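You operate a simulated robot arm through the tools that you are given. There is no shell and no other tool. Be economical: measure what you need, move in short steps, check, and stop when the job is done.

The job below is to be done with a simulated robot arm. You get a single attempt, and the scene is never put back.

Task
On the top of the long table, make the bottle and the blotter change places.
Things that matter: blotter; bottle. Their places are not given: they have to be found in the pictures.

It is judged by the outcome, as a careful person would: the job done as asked, and still so three seconds after it is handed in. It fails if anything else is knocked over, pushed out of place, dropped, spilled or broken.

Robot
A 7-joint arm with a two-finger parallel gripper, fixed in place. Base frame: the origin is at the foot of the arm, x ahead of it, y to its left, z up; the work surface is at about z = 80. Readings come in cm, rad, newtons and seconds.
Its first joint turns from -2.897 to 2.897 rad. Payload 4.4 kg.
Tool frame: the origin (TCP) lies between the finger pads and is the grasp point; the fingertips stand 2.3 cm ahead of it; z points along the fingers, y is the line along which they close. The gripper opens to 9.4 cm. The fingers are 3.8 cm wide and 1 cm thick; the gripper's body (5.4 by 9.6 cm) begins 3.9 cm behind the TCP.
Orientation is that of the tool frame in the base frame, as a unit quaternion [w, x, y, z]. With the fingers straight down and closing along the base's y, the tool's x points along the base's -x, its y along +y and its z along -z.

Tools
- The arm moves only by the tool jog_arm. Its argument "series" is a list of rows, each an object (a shift or turn left out is 0, a gripper value left out holds the last) with "hand": the closure, from 0 (fully open) to 1 (shut); "linear": the shift along the base's x, y, z in units of 400 mm (1.0 is 400 mm), a list of three; "spin": the turn about the base's z in units of 60 degrees (1.0 is 60 degrees). In form: [{"hand": hand, "linear": [tx, ty, tz], "spin": spin}, ...]. A call has 1 to 12 rows; each row is the pose to reach, as a shift and turn from the pose commanded when the call began. A call with a number of a shift or a turn outside -1 to 1 is refused whole. Rows are played at 5 a second. More than 5 cm and 0.15 rad between two rows, or a gripper value outside its range, and nothing of the call is played. Where a pose cannot be reached the arm comes as near as it can. A force on the tool above 40 N (or 10 N above the force at the start of the call, whichever is more), or a blocked arm, ends the call early, and 0.2 s more pass. The fingers move at their own pace (about 7.2 cm/s each) and stop on an object; they squeeze with about 42 N. The grip force told is the motor's: it shows also when the fingers shut on nothing. Time passes only in rows, and 0.2 s behind the last, so rows that repeat a pose let the fingers close. It gives the time, the measured TCP pose, the force on the tool (base axes), the opening and the grip force at its end, in the units of the frame above (readings bear some noise), and new pictures: "show" is both (left out), scene, wrist or none.
- Cameras (640 x 400 px; columns grow to the right, rows downward): "scene" is fixed at [4.77, 50, 138.93]; the picture's right is [0.26, -0.96, 0.00], its down [-0.43, -0.12, -0.89] and it looks along [0.86, 0.23, -0.45] (base axes); focal length 337 px, centre (320, 200). "wrist" rides on the gripper at [-3.9, 0, -4.4] in the tool frame; the picture's right is [0.00, -1.00, 0.00], its down [0.97, 0.00, -0.24] and it looks along [0.24, 0.00, 0.97] (tool axes); focal length 218 px, centre (320, 200).
- measure_at(camera, pixels): for up to 12 pixels [column, row] of the newest picture of that camera ("zoom" is the newest enlarged one), the place [x, y, z] in the base frame of the surface seen there, good to about 0.2 cm. The clock stands still meanwhile.
- zoom(camera, box): a new picture of the part [left, top, right, bottom] of that camera's present view, enlarged. The clock stands still meanwhile.
- sign_off(): hands the job in; it is judged then, once.

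Go step by step. Measure first, check grasps and placings, and put right what went wrong. The budget is 80 turns and 120 pictures, counting those below and the enlarged ones. Unless the task says otherwise, let go and move clear before handing in, and close with one line.

The tools are called after ">>>" as name(argument=value, ...) on one line, values as JSON. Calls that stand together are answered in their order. jog_arm: Moves the arm, as the interface text tells. Its arguments: {"type":"object","properties":{"series":{"type":"array"},"show":{"type":"string","enum":["both","scene","wrist","none"]}},"required":["series"]} The other tools are called the same way: measure_at (camera, pixels) gives the place of the surface under pixels of a picture; zoom (camera, box) takes an enlarged picture of a part of a camera's view; sign_off () hands the job in.

At the start:

```text
time: 0.0
tool_pos: [57.42, 65.15, 118.57]
ee_rot: [0.0, 0.0, 1.0, 0.0]
contact_force: [-0.4, 1.2, -0.4]
gripper_width: 9.4
grasp_force: 0.0
```

scene: 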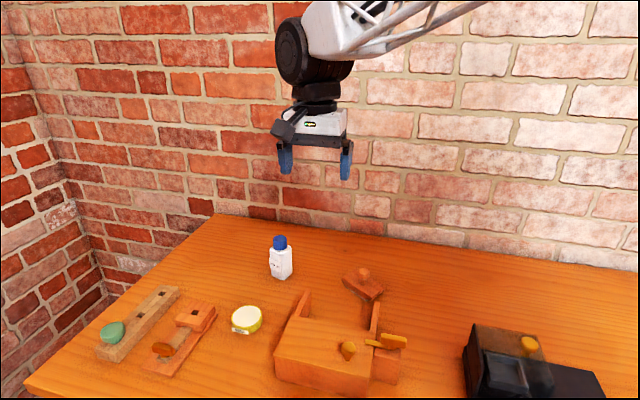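
wrist: 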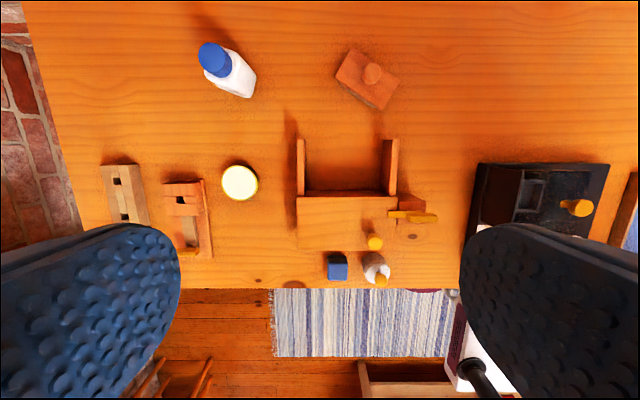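

The white bottle with a blue cap is at scene (281,258). The blotter is probably the wooden block with a knob at (363,284), so I'll zoom in and measure both.

>>> zoom(camera="scene", box=[230, 220, 420, 340])

>>> zoom(camera="wrist", box=[180, 20, 440, 180])

>>> measure_at(camera="wrist", pixels=[[210, 56], [225, 85], [245, 96], [255, 75], [372, 72], [350, 49], [335, 75], [380, 109], [400, 82], [300, 100], [240, 182], [391, 142]])

>>> measure_at(camera="scene", pixels=[[281, 240], [281, 252], [270, 272], [282, 279], [291, 273], [363, 273], [342, 278], [369, 299], [383, 287], [320, 270], [246, 318], [300, 297]])

```text
3.33 times, centred on (325, 280) of scene
```

zoom: 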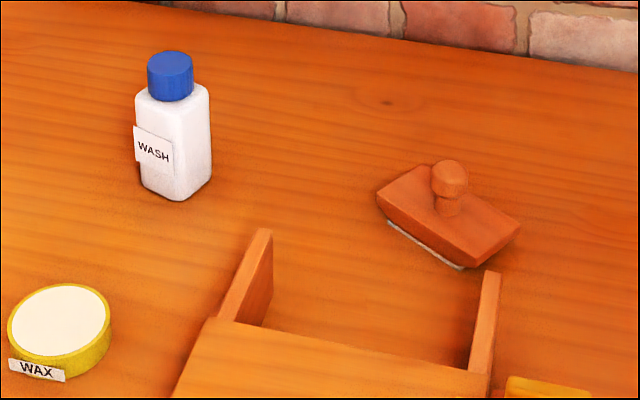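

```text
2.46 times, centred on (310, 100) of wrist
```

zoom: 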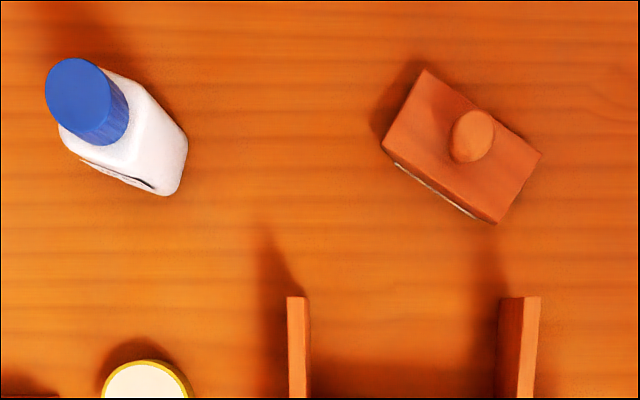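

```text
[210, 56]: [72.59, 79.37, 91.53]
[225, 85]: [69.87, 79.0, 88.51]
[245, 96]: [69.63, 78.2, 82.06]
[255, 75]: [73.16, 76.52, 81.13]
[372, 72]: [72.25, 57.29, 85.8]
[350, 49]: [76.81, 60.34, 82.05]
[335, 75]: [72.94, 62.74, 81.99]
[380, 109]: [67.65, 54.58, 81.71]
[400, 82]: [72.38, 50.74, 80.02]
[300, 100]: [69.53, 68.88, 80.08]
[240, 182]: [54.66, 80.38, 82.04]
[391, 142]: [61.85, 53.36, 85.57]
```

```text
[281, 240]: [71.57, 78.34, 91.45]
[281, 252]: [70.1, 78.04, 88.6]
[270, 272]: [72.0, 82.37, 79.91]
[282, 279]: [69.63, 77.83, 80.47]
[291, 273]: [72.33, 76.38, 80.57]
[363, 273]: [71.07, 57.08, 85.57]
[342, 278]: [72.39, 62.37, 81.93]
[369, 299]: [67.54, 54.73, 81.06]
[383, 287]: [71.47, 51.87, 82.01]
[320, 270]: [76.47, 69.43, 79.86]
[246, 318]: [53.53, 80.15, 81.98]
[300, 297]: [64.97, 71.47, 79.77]
```

The bottle stands near (72,78.5), with its cap top at about z 91.5. The blotter is centred near (72,57.4), with its long axis along about (0.55,0.84). I'll move closer above the bottle to get its exact yaw.

>>> jog_arm(series=[{"hand": 0, "linear": [0.07, 0.06, -0.06]}, {"linear": [0.14, 0.12, -0.12], "spin": -0.13}, {"linear": [0.21, 0.18, -0.18], "spin": -0.26}, {"linear": [0.25, 0.25, -0.23], "spin": -0.36}, {"linear": [0.25, 0.25, -0.25], "spin": -0.45}, {"linear": [0.25, 0.25, -0.25], "spin": -0.45}])

```text
time: 1.4
tool_pos: [67.41, 75.25, 108.59]
ee_rot: [0.0, 0.234, 0.972, 0.0]
contact_force: [0.0, -0.9, -0.8]
gripper_width: 9.4
grasp_force: 0.0
```

scene: 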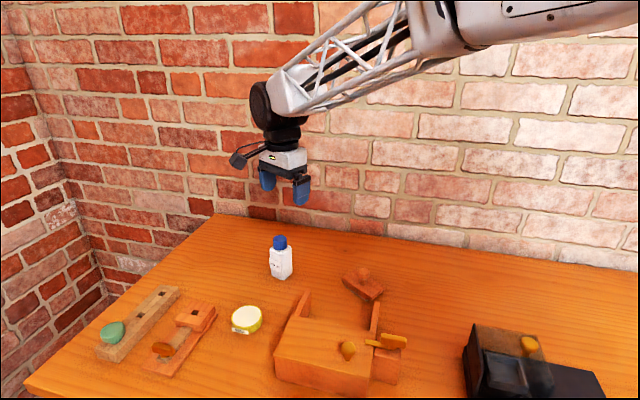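
wrist: 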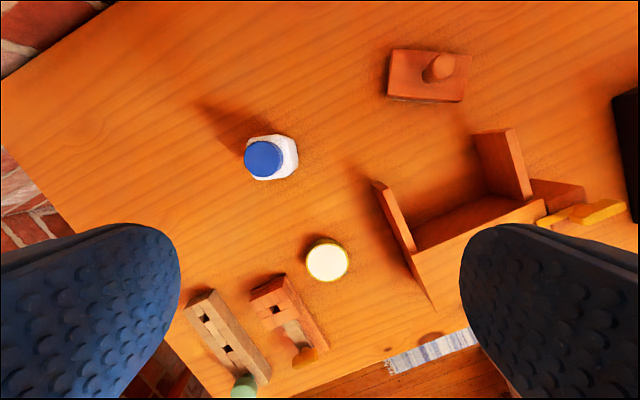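

The blotter now lines up almost square with the image at this -27° turn. I'll zoom in on both objects to get their outlines.

>>> zoom(camera="wrist", box=[210, 110, 330, 200])

>>> measure_at(camera="wrist", pixels=[[247, 141], [284, 134], [299, 146], [294, 172], [284, 179], [254, 178], [282, 145], [265, 160], [248, 159], [281, 159], [264, 143], [264, 177]])

>>> measure_at(camera="wrist", pixels=[[393, 49], [388, 97], [470, 55], [463, 101], [438, 68], [425, 75], [458, 68], [441, 55], [441, 80]])

```text
4.44 times, centred on (270, 155) of wrist
```

zoom: 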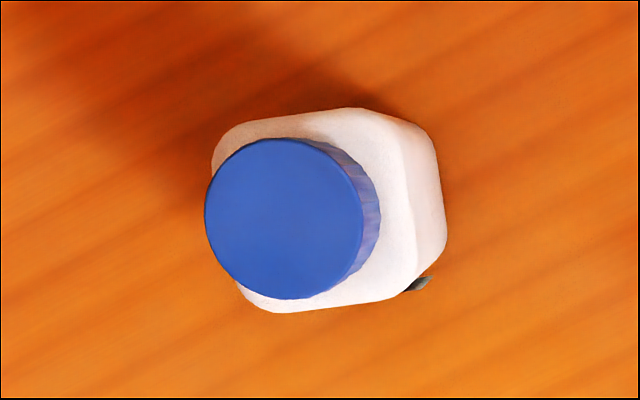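

```text
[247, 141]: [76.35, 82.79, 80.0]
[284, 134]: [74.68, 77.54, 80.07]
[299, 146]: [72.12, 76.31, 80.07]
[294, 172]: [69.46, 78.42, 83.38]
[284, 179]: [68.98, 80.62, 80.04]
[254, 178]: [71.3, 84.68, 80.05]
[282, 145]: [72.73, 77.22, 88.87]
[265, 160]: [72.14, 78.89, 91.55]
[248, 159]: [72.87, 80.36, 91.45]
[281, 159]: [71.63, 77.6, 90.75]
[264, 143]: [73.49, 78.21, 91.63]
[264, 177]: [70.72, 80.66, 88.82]
```

```text
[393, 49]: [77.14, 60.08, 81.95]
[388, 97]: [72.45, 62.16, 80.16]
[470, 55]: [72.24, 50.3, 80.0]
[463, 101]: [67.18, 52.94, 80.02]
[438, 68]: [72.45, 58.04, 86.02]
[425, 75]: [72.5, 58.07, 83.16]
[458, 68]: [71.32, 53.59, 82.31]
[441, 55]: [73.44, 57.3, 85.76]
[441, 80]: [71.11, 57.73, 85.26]
```

The cap centre is at (72.1,78.9), and the shoulder is at z 88.9 with the cap top at 91.5. The bottle sits about 8° anticlockwise of the tool's turn, so I'll centre over it, correct the yaw, and descend to z 88.2, which keeps the palm off the cap.

>>> jog_arm(series=[{"linear": [0.06, 0.05, -0.05], "spin": 0.06}, {"linear": [0.117, 0.094, -0.12], "spin": 0.13}, {"linear": [0.117, 0.094, -0.22], "spin": 0.13}, {"linear": [0.117, 0.094, -0.3], "spin": 0.13}, {"linear": [0.117, 0.094, -0.36], "spin": 0.13}, {"linear": [0.117, 0.094, -0.36], "spin": 0.13}])

```text
time: 2.8
tool_pos: [72.17, 78.84, 94.21]
ee_rot: [0.0, 0.167, 0.986, 0.0]
contact_force: [-1.5, 0.6, -0.2]
gripper_width: 9.43
grasp_force: 0.0
```

scene: 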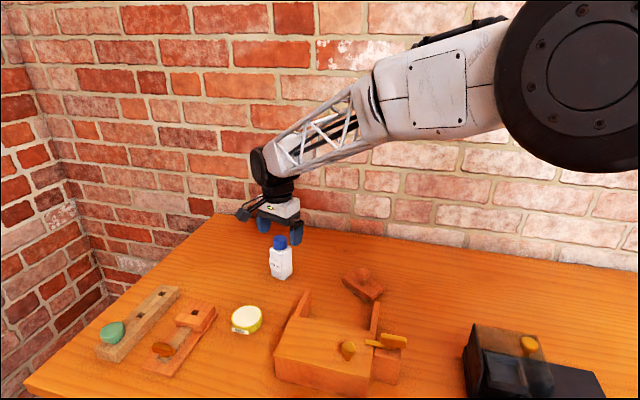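
wrist: 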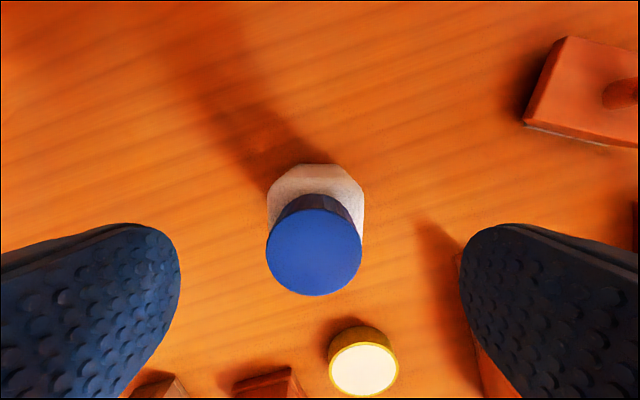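

The bottle is centred between the fingers at wrist column 315, and its sides are square to them. I'll descend 6 cm and close.

>>> jog_arm(series=[{"linear": [0, 0, -0.06]}, {"linear": [0, 0, -0.11]}, {"linear": [0, 0, -0.15]}, {"linear": [0, 0, -0.15]}, {"hand": 1, "linear": [0, 0, -0.15]}, {"hand": 1, "linear": [0, 0, -0.15]}, {"hand": 1, "linear": [0, 0, -0.15]}, {"hand": 1, "linear": [0, 0, -0.15]}])

```text
time: 4.6
tool_pos: [72.18, 78.9, 88.26]
ee_rot: [-0.001, 0.167, 0.986, -0.001]
contact_force: [-1.2, 0.0, 1.1]
gripper_width: 4.76
grasp_force: 42.3
```

scene: 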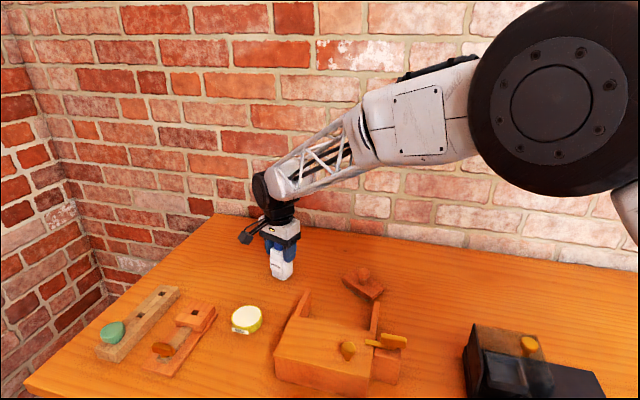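
wrist: 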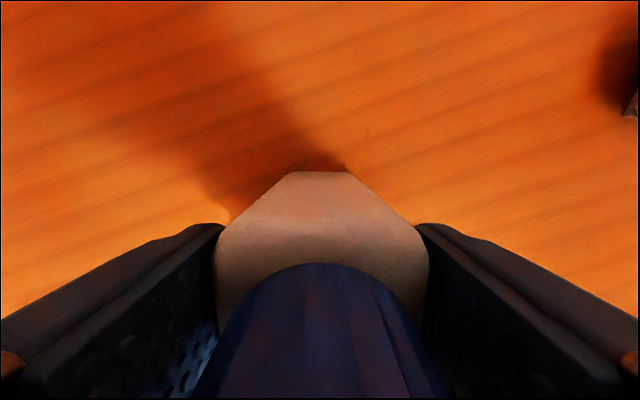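

The bottle is gripped at a 4.76 cm opening. I'll lift it 12 cm and carry it to the empty area near y 43, beyond the blotter.

>>> jog_arm(series=[{"linear": [0, 0, 0.1]}, {"linear": [0, 0, 0.2]}, {"linear": [0, 0, 0.3]}, {"linear": [0.01, -0.11, 0.3]}, {"linear": [0.02, -0.22, 0.3]}, {"linear": [0.03, -0.33, 0.3]}, {"linear": [0.04, -0.44, 0.3]}, {"linear": [0.045, -0.55, 0.3]}, {"linear": [0.045, -0.66, 0.3]}, {"linear": [0.045, -0.78, 0.3]}, {"linear": [0.045, -0.9, 0.3]}, {"linear": [0.045, -0.9, 0.3]}])

```text
time: 7.2
tool_pos: [74.11, 42.88, 100.21]
ee_rot: [0.0, 0.167, 0.986, -0.001]
contact_force: [-0.3, -0.6, -2.3]
gripper_width: 4.78
grasp_force: 42.1
```

scene: 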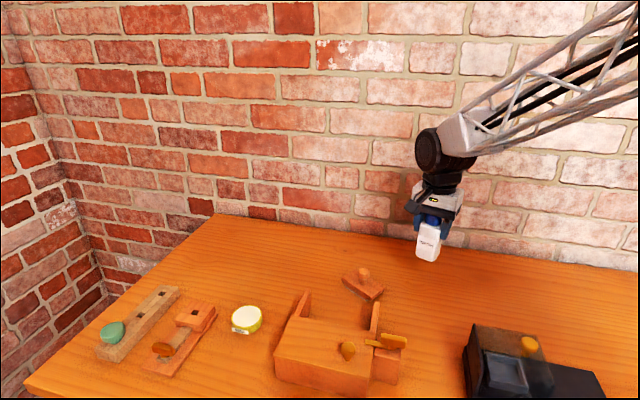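
wrist: 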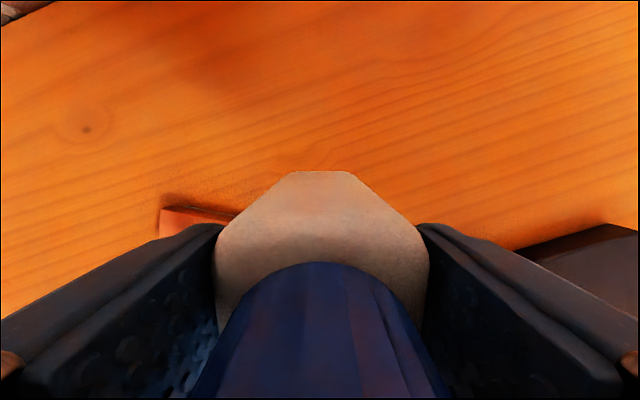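

The bottle is held over the empty area. I'll check that the spot is clear of the dark device at wrist (600,235) and the blotter at (190,215).

>>> measure_at(camera="wrist", pixels=[[530, 250], [605, 228], [634, 230], [230, 212], [165, 210], [460, 230]])

>>> measure_at(camera="scene", pixels=[[474, 326], [550, 350], [430, 285], [415, 290], [445, 290]])

```text
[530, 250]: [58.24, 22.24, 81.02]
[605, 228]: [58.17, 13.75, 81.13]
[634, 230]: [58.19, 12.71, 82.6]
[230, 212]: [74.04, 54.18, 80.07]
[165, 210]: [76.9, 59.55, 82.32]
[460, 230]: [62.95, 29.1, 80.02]
```

```text
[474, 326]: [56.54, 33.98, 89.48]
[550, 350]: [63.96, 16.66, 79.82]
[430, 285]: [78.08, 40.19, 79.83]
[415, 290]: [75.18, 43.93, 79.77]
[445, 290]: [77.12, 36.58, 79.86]
```

The spot is clear, so I'll lower the bottle to the height it was picked at, release it and rise straight up.

>>> jog_arm(series=[{"linear": [0, 0, -0.1]}, {"linear": [0, 0, -0.19]}, {"linear": [0, 0, -0.26]}, {"linear": [0, 0, -0.285]}, {"linear": [0, 0, -0.299]}, {"linear": [0, 0, -0.299]}, {"hand": 0, "linear": [0, 0, -0.299]}, {"hand": 0, "linear": [0, 0, -0.299]}, {"hand": 0, "linear": [0, 0, -0.299]}, {"hand": 0, "linear": [0, 0, -0.25]}, {"hand": 0, "linear": [0, 0, -0.15]}, {"hand": 0, "linear": [0, 0, -0.04]}])

```text
time: 9.8
tool_pos: [74.02, 42.79, 98.7]
ee_rot: [0.0, 0.167, 0.986, 0.0]
contact_force: [-0.4, 0.3, -0.6]
gripper_width: 9.4
grasp_force: 0.0
```

scene: 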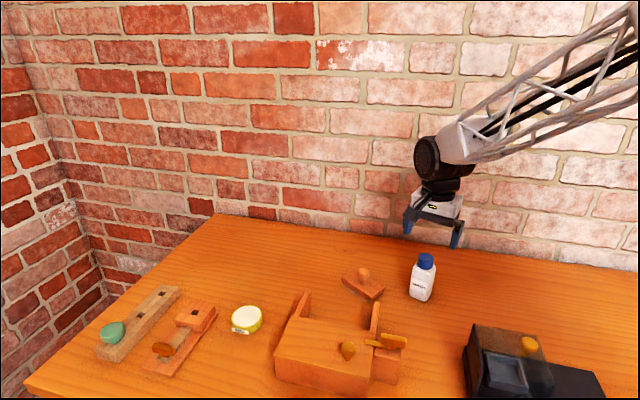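
wrist: 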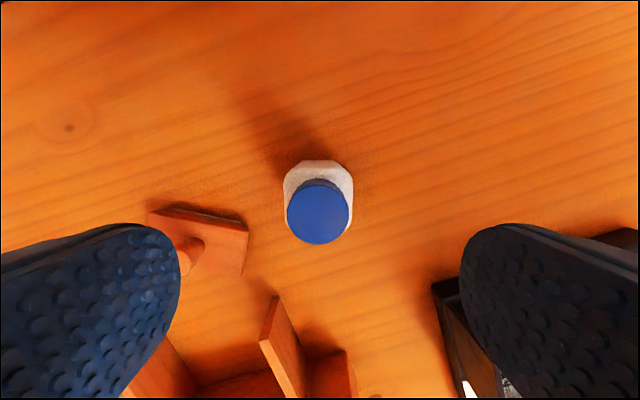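

The bottle is standing upright at the temporary spot. Next I'll move over the blotter's knob for a close look.

>>> jog_arm(series=[{"linear": [-0.01, 0.1, 0]}, {"linear": [-0.03, 0.21, 0]}, {"linear": [-0.04, 0.31, -0.03], "spin": -0.06}, {"linear": [-0.045, 0.37, -0.06], "spin": -0.18}, {"linear": [-0.045, 0.37, -0.08], "spin": -0.23}, {"linear": [-0.045, 0.37, -0.08], "spin": -0.23}])

```text
time: 11.2
tool_pos: [72.11, 57.64, 95.35]
ee_rot: [0.0, 0.285, 0.959, 0.001]
contact_force: [-0.3, 0.3, -0.4]
gripper_width: 9.38
grasp_force: 0.0
```

scene: 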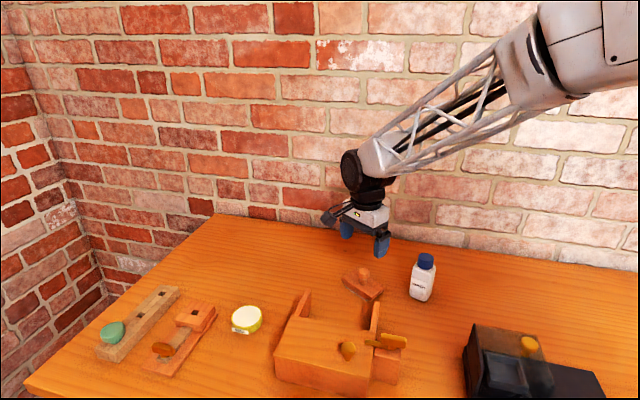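
wrist: 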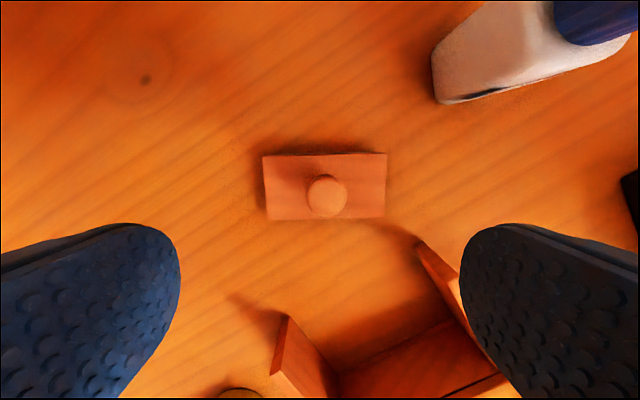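

The blotter is now square in the wrist view, with its knob at (327,195). I'll measure the knob's centre and the block's edges.

>>> measure_at(camera="wrist", pixels=[[327, 190], [310, 192], [344, 192], [327, 178], [327, 208], [270, 162], [380, 160], [382, 210], [272, 212], [290, 180], [360, 200]])

>>> zoom(camera="scene", box=[325, 255, 400, 310])

```text
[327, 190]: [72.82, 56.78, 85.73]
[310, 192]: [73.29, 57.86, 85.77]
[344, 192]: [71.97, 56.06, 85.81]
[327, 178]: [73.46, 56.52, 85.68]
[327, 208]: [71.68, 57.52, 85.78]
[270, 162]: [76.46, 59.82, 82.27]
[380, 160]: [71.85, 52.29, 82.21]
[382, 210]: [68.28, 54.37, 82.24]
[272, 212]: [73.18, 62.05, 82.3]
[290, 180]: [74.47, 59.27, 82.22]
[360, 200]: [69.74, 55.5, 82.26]
```

```text
7.27 times, centred on (362, 282) of scene
```

zoom: 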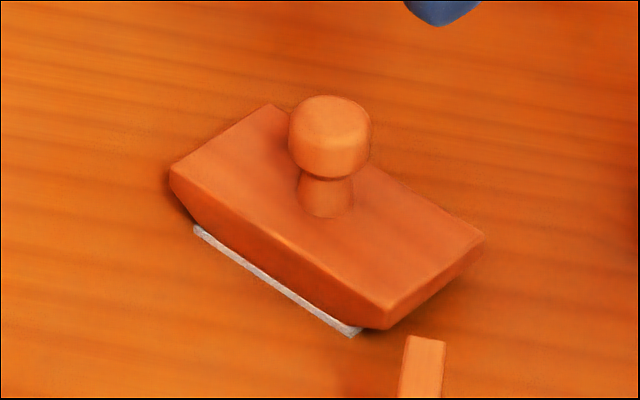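

The knob head is centred at (72.55,57.05) with its top at z 85.75, and the block's top is at 82.25. I'll grip the knob with the TCP at z 85.0, which puts the fingertips just above the block.

>>> jog_arm(series=[{"linear": [0.01, -0.015, -0.08]}, {"linear": [0.01, -0.015, -0.16]}, {"linear": [0.01, -0.015, -0.22]}, {"linear": [0.01, -0.015, -0.25]}, {"linear": [0.01, -0.015, -0.259]}, {"linear": [0.01, -0.015, -0.259]}, {"hand": 1, "linear": [0.01, -0.015, -0.259]}, {"hand": 1, "linear": [0.01, -0.015, -0.259]}, {"hand": 1, "linear": [0.01, -0.015, -0.259]}, {"hand": 1, "linear": [0.01, -0.015, -0.259]}, {"hand": 1, "linear": [0.01, -0.015, -0.259]}])

```text
time: 13.6
tool_pos: [72.58, 57.12, 84.95]
ee_rot: [0.0, 0.284, 0.959, 0.0]
contact_force: [-0.1, -1.0, 0.3]
gripper_width: 2.66
grasp_force: 42.0
```

scene: 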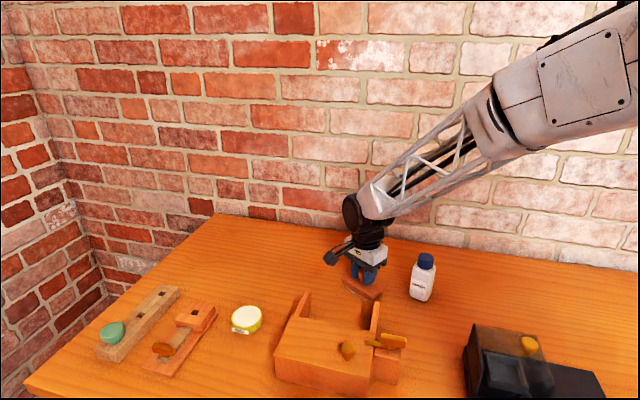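
wrist: 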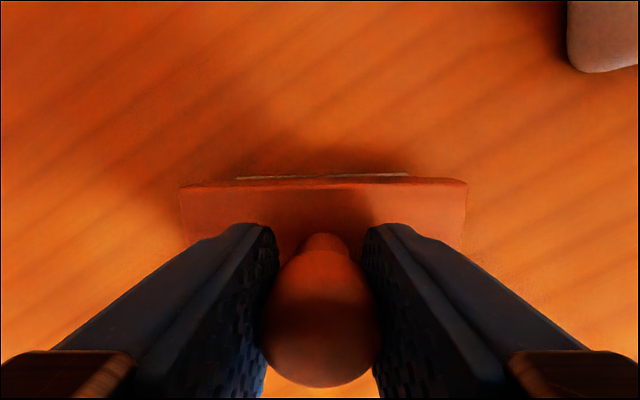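

The knob is gripped at 2.66 cm. I'll lift 8 cm and carry the blotter above the bottle's old place at (72.1,78.9).

>>> jog_arm(series=[{"linear": [0, 0, 0.05]}, {"linear": [0, 0, 0.12]}, {"linear": [0, 0, 0.2]}, {"linear": [-0.005, 0.08, 0.2]}, {"linear": [-0.011, 0.18, 0.2]}, {"linear": [-0.011, 0.28, 0.2]}, {"linear": [-0.011, 0.38, 0.2]}, {"linear": [-0.011, 0.47, 0.2]}, {"linear": [-0.011, 0.545, 0.2]}, {"linear": [-0.011, 0.545, 0.2]}])

```text
time: 15.8
tool_pos: [72.05, 79.0, 92.96]
ee_rot: [0.0, 0.284, 0.959, -0.001]
contact_force: [-0.2, -0.2, -1.7]
gripper_width: 2.65
grasp_force: 42.0
```

scene: 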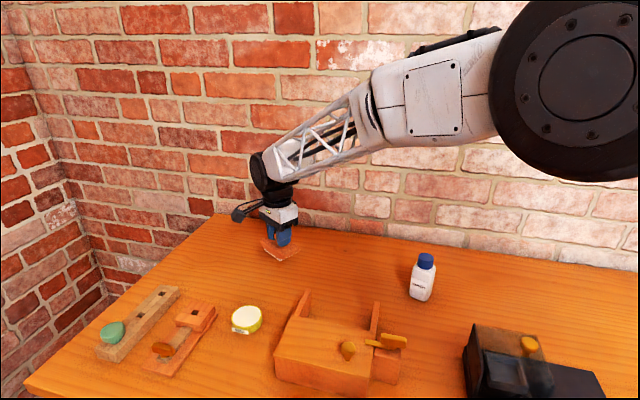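
wrist: 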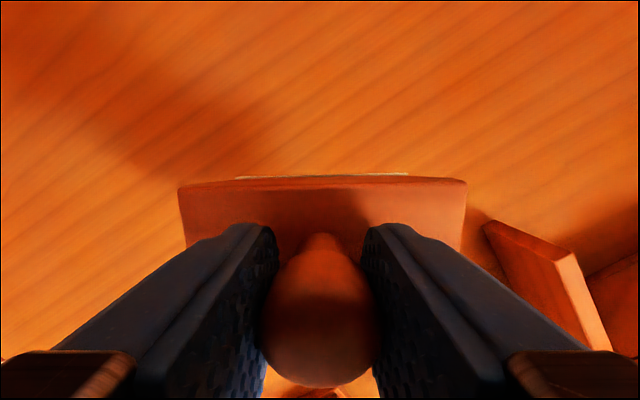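

The blotter hangs level above the target. I'll lower 8 cm, release and rise.

>>> jog_arm(series=[{"linear": [0, 0, -0.08]}, {"linear": [0, 0, -0.15]}, {"linear": [0, 0, -0.185]}, {"linear": [0, 0, -0.199]}, {"linear": [0, 0, -0.199]}, {"hand": 0, "linear": [0, 0, -0.199]}, {"hand": 0, "linear": [0, 0, -0.199]}, {"hand": 0, "linear": [0, 0, -0.199]}, {"hand": 0, "linear": [0, 0, -0.199]}, {"hand": 0, "linear": [0, 0, -0.12]}, {"hand": 0, "linear": [0, 0, -0.02]}, {"hand": 0, "linear": [0, 0, 0.1]}])

```text
time: 18.4
tool_pos: [72.02, 78.83, 96.86]
ee_rot: [0.001, 0.283, 0.959, 0.0]
contact_force: [0.2, -0.4, -0.8]
gripper_width: 9.41
grasp_force: 0.0
```

scene: 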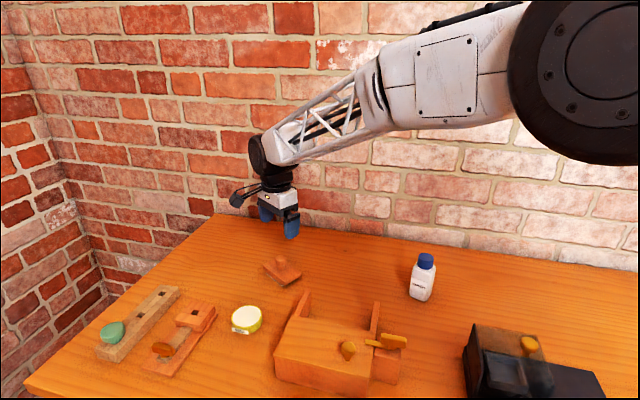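
wrist: 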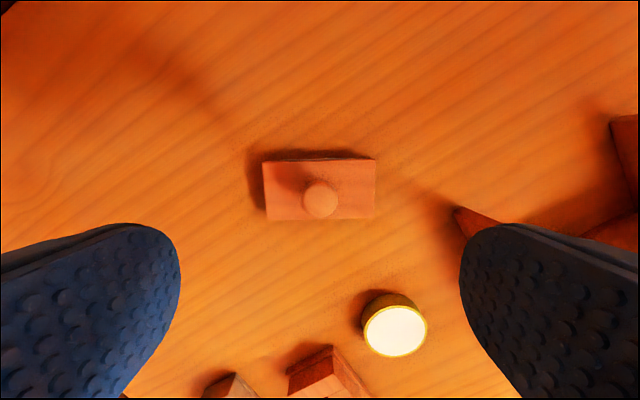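

The blotter is resting flat in the bottle's old place. Next I'll go back over the bottle and restore the yaw it was gripped with.

>>> jog_arm(series=[{"linear": [0.005, -0.11, 0.02], "spin": 0.08}, {"linear": [0.01, -0.22, 0.02], "spin": 0.16}, {"linear": [0.02, -0.33, 0.02], "spin": 0.23}, {"linear": [0.03, -0.44, 0.02], "spin": 0.23}, {"linear": [0.04, -0.55, 0.02], "spin": 0.23}, {"linear": [0.05, -0.66, 0.02], "spin": 0.23}, {"linear": [0.05, -0.77, 0.02], "spin": 0.23}, {"linear": [0.05, -0.86, 0.02], "spin": 0.23}, {"linear": [0.05, -0.9, 0.0], "spin": 0.23}, {"linear": [0.05, -0.9, -0.04], "spin": 0.23}, {"linear": [0.05, -0.9, -0.04], "spin": 0.23}])

```text
time: 20.8
tool_pos: [74.22, 42.98, 95.38]
ee_rot: [0.001, 0.167, 0.986, 0.001]
contact_force: [0.5, -0.3, -1.1]
gripper_width: 9.39
grasp_force: 0.0
```

scene: 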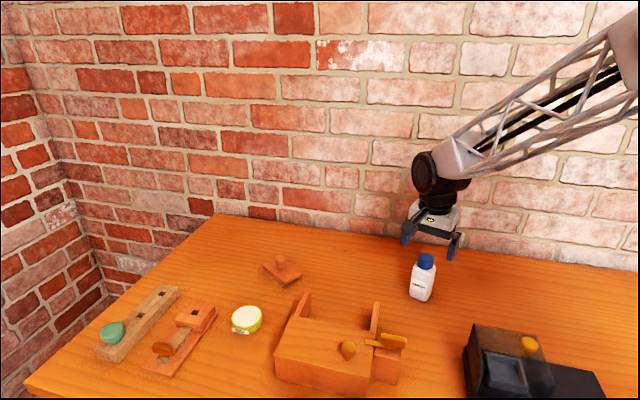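
wrist: 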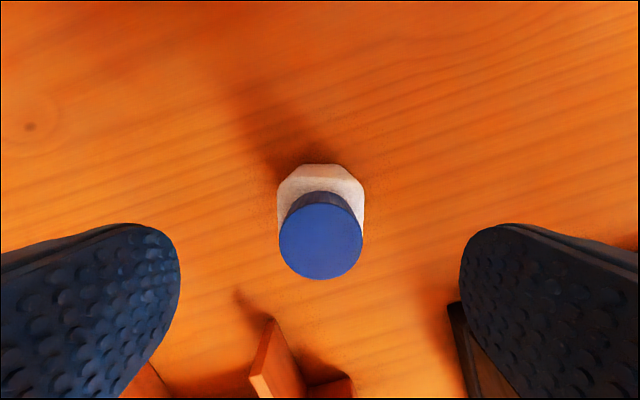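

The bottle is centred and square at wrist column 321. I'll descend to z 88.2, grip and lift.

>>> jog_arm(series=[{"linear": [0, 0, -0.08]}, {"linear": [0, 0, -0.14]}, {"linear": [0, 0, -0.179]}, {"linear": [0, 0, -0.179]}, {"hand": 1, "linear": [0, 0, -0.179]}, {"hand": 1, "linear": [0, 0, -0.179]}, {"hand": 1, "linear": [0, 0, -0.179]}, {"hand": 1, "linear": [0, 0, -0.179]}, {"hand": 1, "linear": [0, 0, -0.1]}, {"hand": 1, "linear": [0, 0, 0]}, {"hand": 1, "linear": [0, 0, 0]}])

```text
time: 23.2
tool_pos: [74.24, 42.91, 95.41]
ee_rot: [0.0, 0.167, 0.986, -0.001]
contact_force: [-0.7, 1.0, -2.8]
gripper_width: 4.78
grasp_force: 41.8
```

scene: 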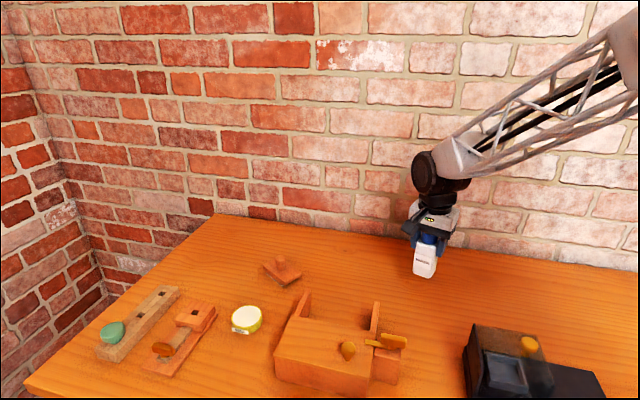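
wrist: 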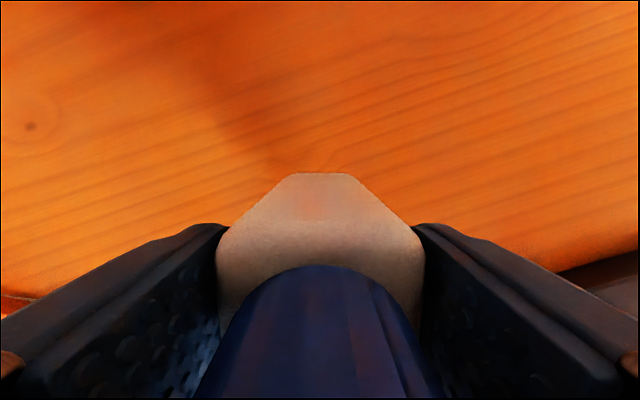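

The bottle is held clear of the table. I'll carry it to the blotter's old place at (72.45,57.1) and lower it.

>>> jog_arm(series=[{"linear": [-0.01, 0.09, 0]}, {"linear": [-0.02, 0.19, 0]}, {"linear": [-0.035, 0.28, 0]}, {"linear": [-0.044, 0.355, 0]}, {"linear": [-0.044, 0.355, 0]}, {"linear": [-0.044, 0.355, -0.07]}, {"linear": [-0.044, 0.355, -0.13]}, {"linear": [-0.044, 0.355, -0.165]}, {"linear": [-0.044, 0.355, -0.178]}, {"linear": [-0.044, 0.355, -0.178]}])

```text
time: 25.4
tool_pos: [72.44, 57.1, 88.28]
ee_rot: [-0.001, 0.166, 0.986, 0.0]
contact_force: [-0.5, -0.2, 0.7]
gripper_width: 4.75
grasp_force: 41.8
```

scene: 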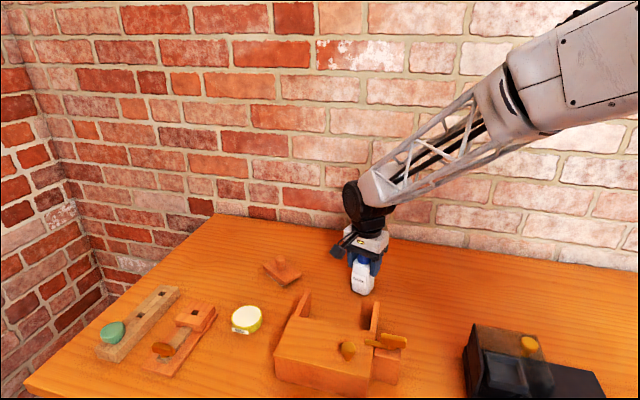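
wrist: 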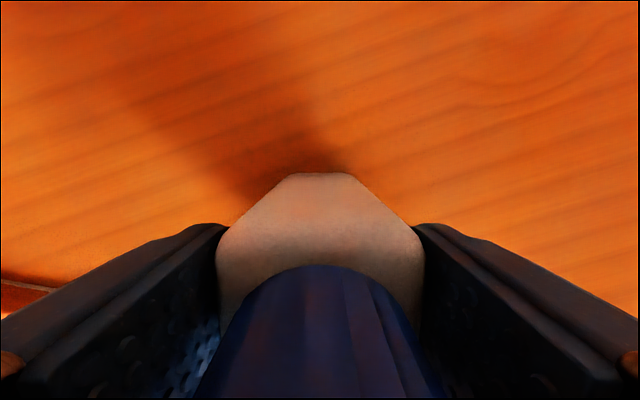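

The bottle is at the target and down on the table. I'll release it and rise well clear.

>>> jog_arm(series=[{"hand": 0}, {"hand": 0}, {"hand": 0}, {"hand": 0}, {"hand": 0, "linear": [0, 0, 0.06]}, {"hand": 0, "linear": [0, 0, 0.16]}, {"hand": 0, "linear": [0, 0, 0.27]}, {"hand": 0, "linear": [0, 0, 0.38]}, {"hand": 0, "linear": [0, 0, 0.49]}, {"hand": 0, "linear": [0, 0, 0.6]}, {"hand": 0, "linear": [0, 0, 0.6]}])

```text
time: 27.8
tool_pos: [72.45, 57.22, 112.35]
ee_rot: [-0.001, 0.166, 0.986, 0.0]
contact_force: [-0.2, -0.6, 0.3]
gripper_width: 9.38
grasp_force: 0.0
```

scene: 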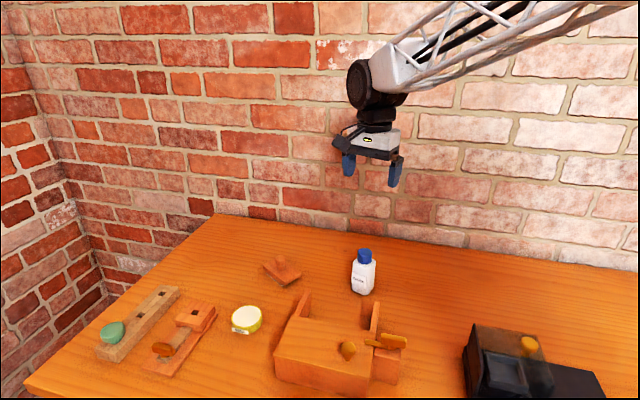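
wrist: 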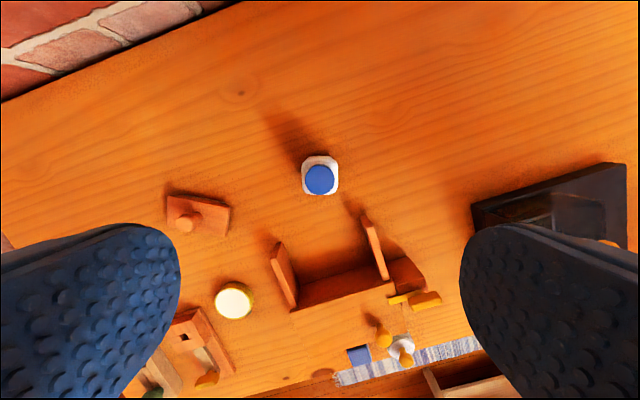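

The bottle stands upright at scene (363,272) where the blotter was, the blotter lies flat at (281,270) where the bottle was, and nothing else has moved. The arm is clear, so I'm handing in.

>>> sign_off()

```text
The job is handed in.
```

The bottle and the blotter have changed places on the long table, and the job is handed in.
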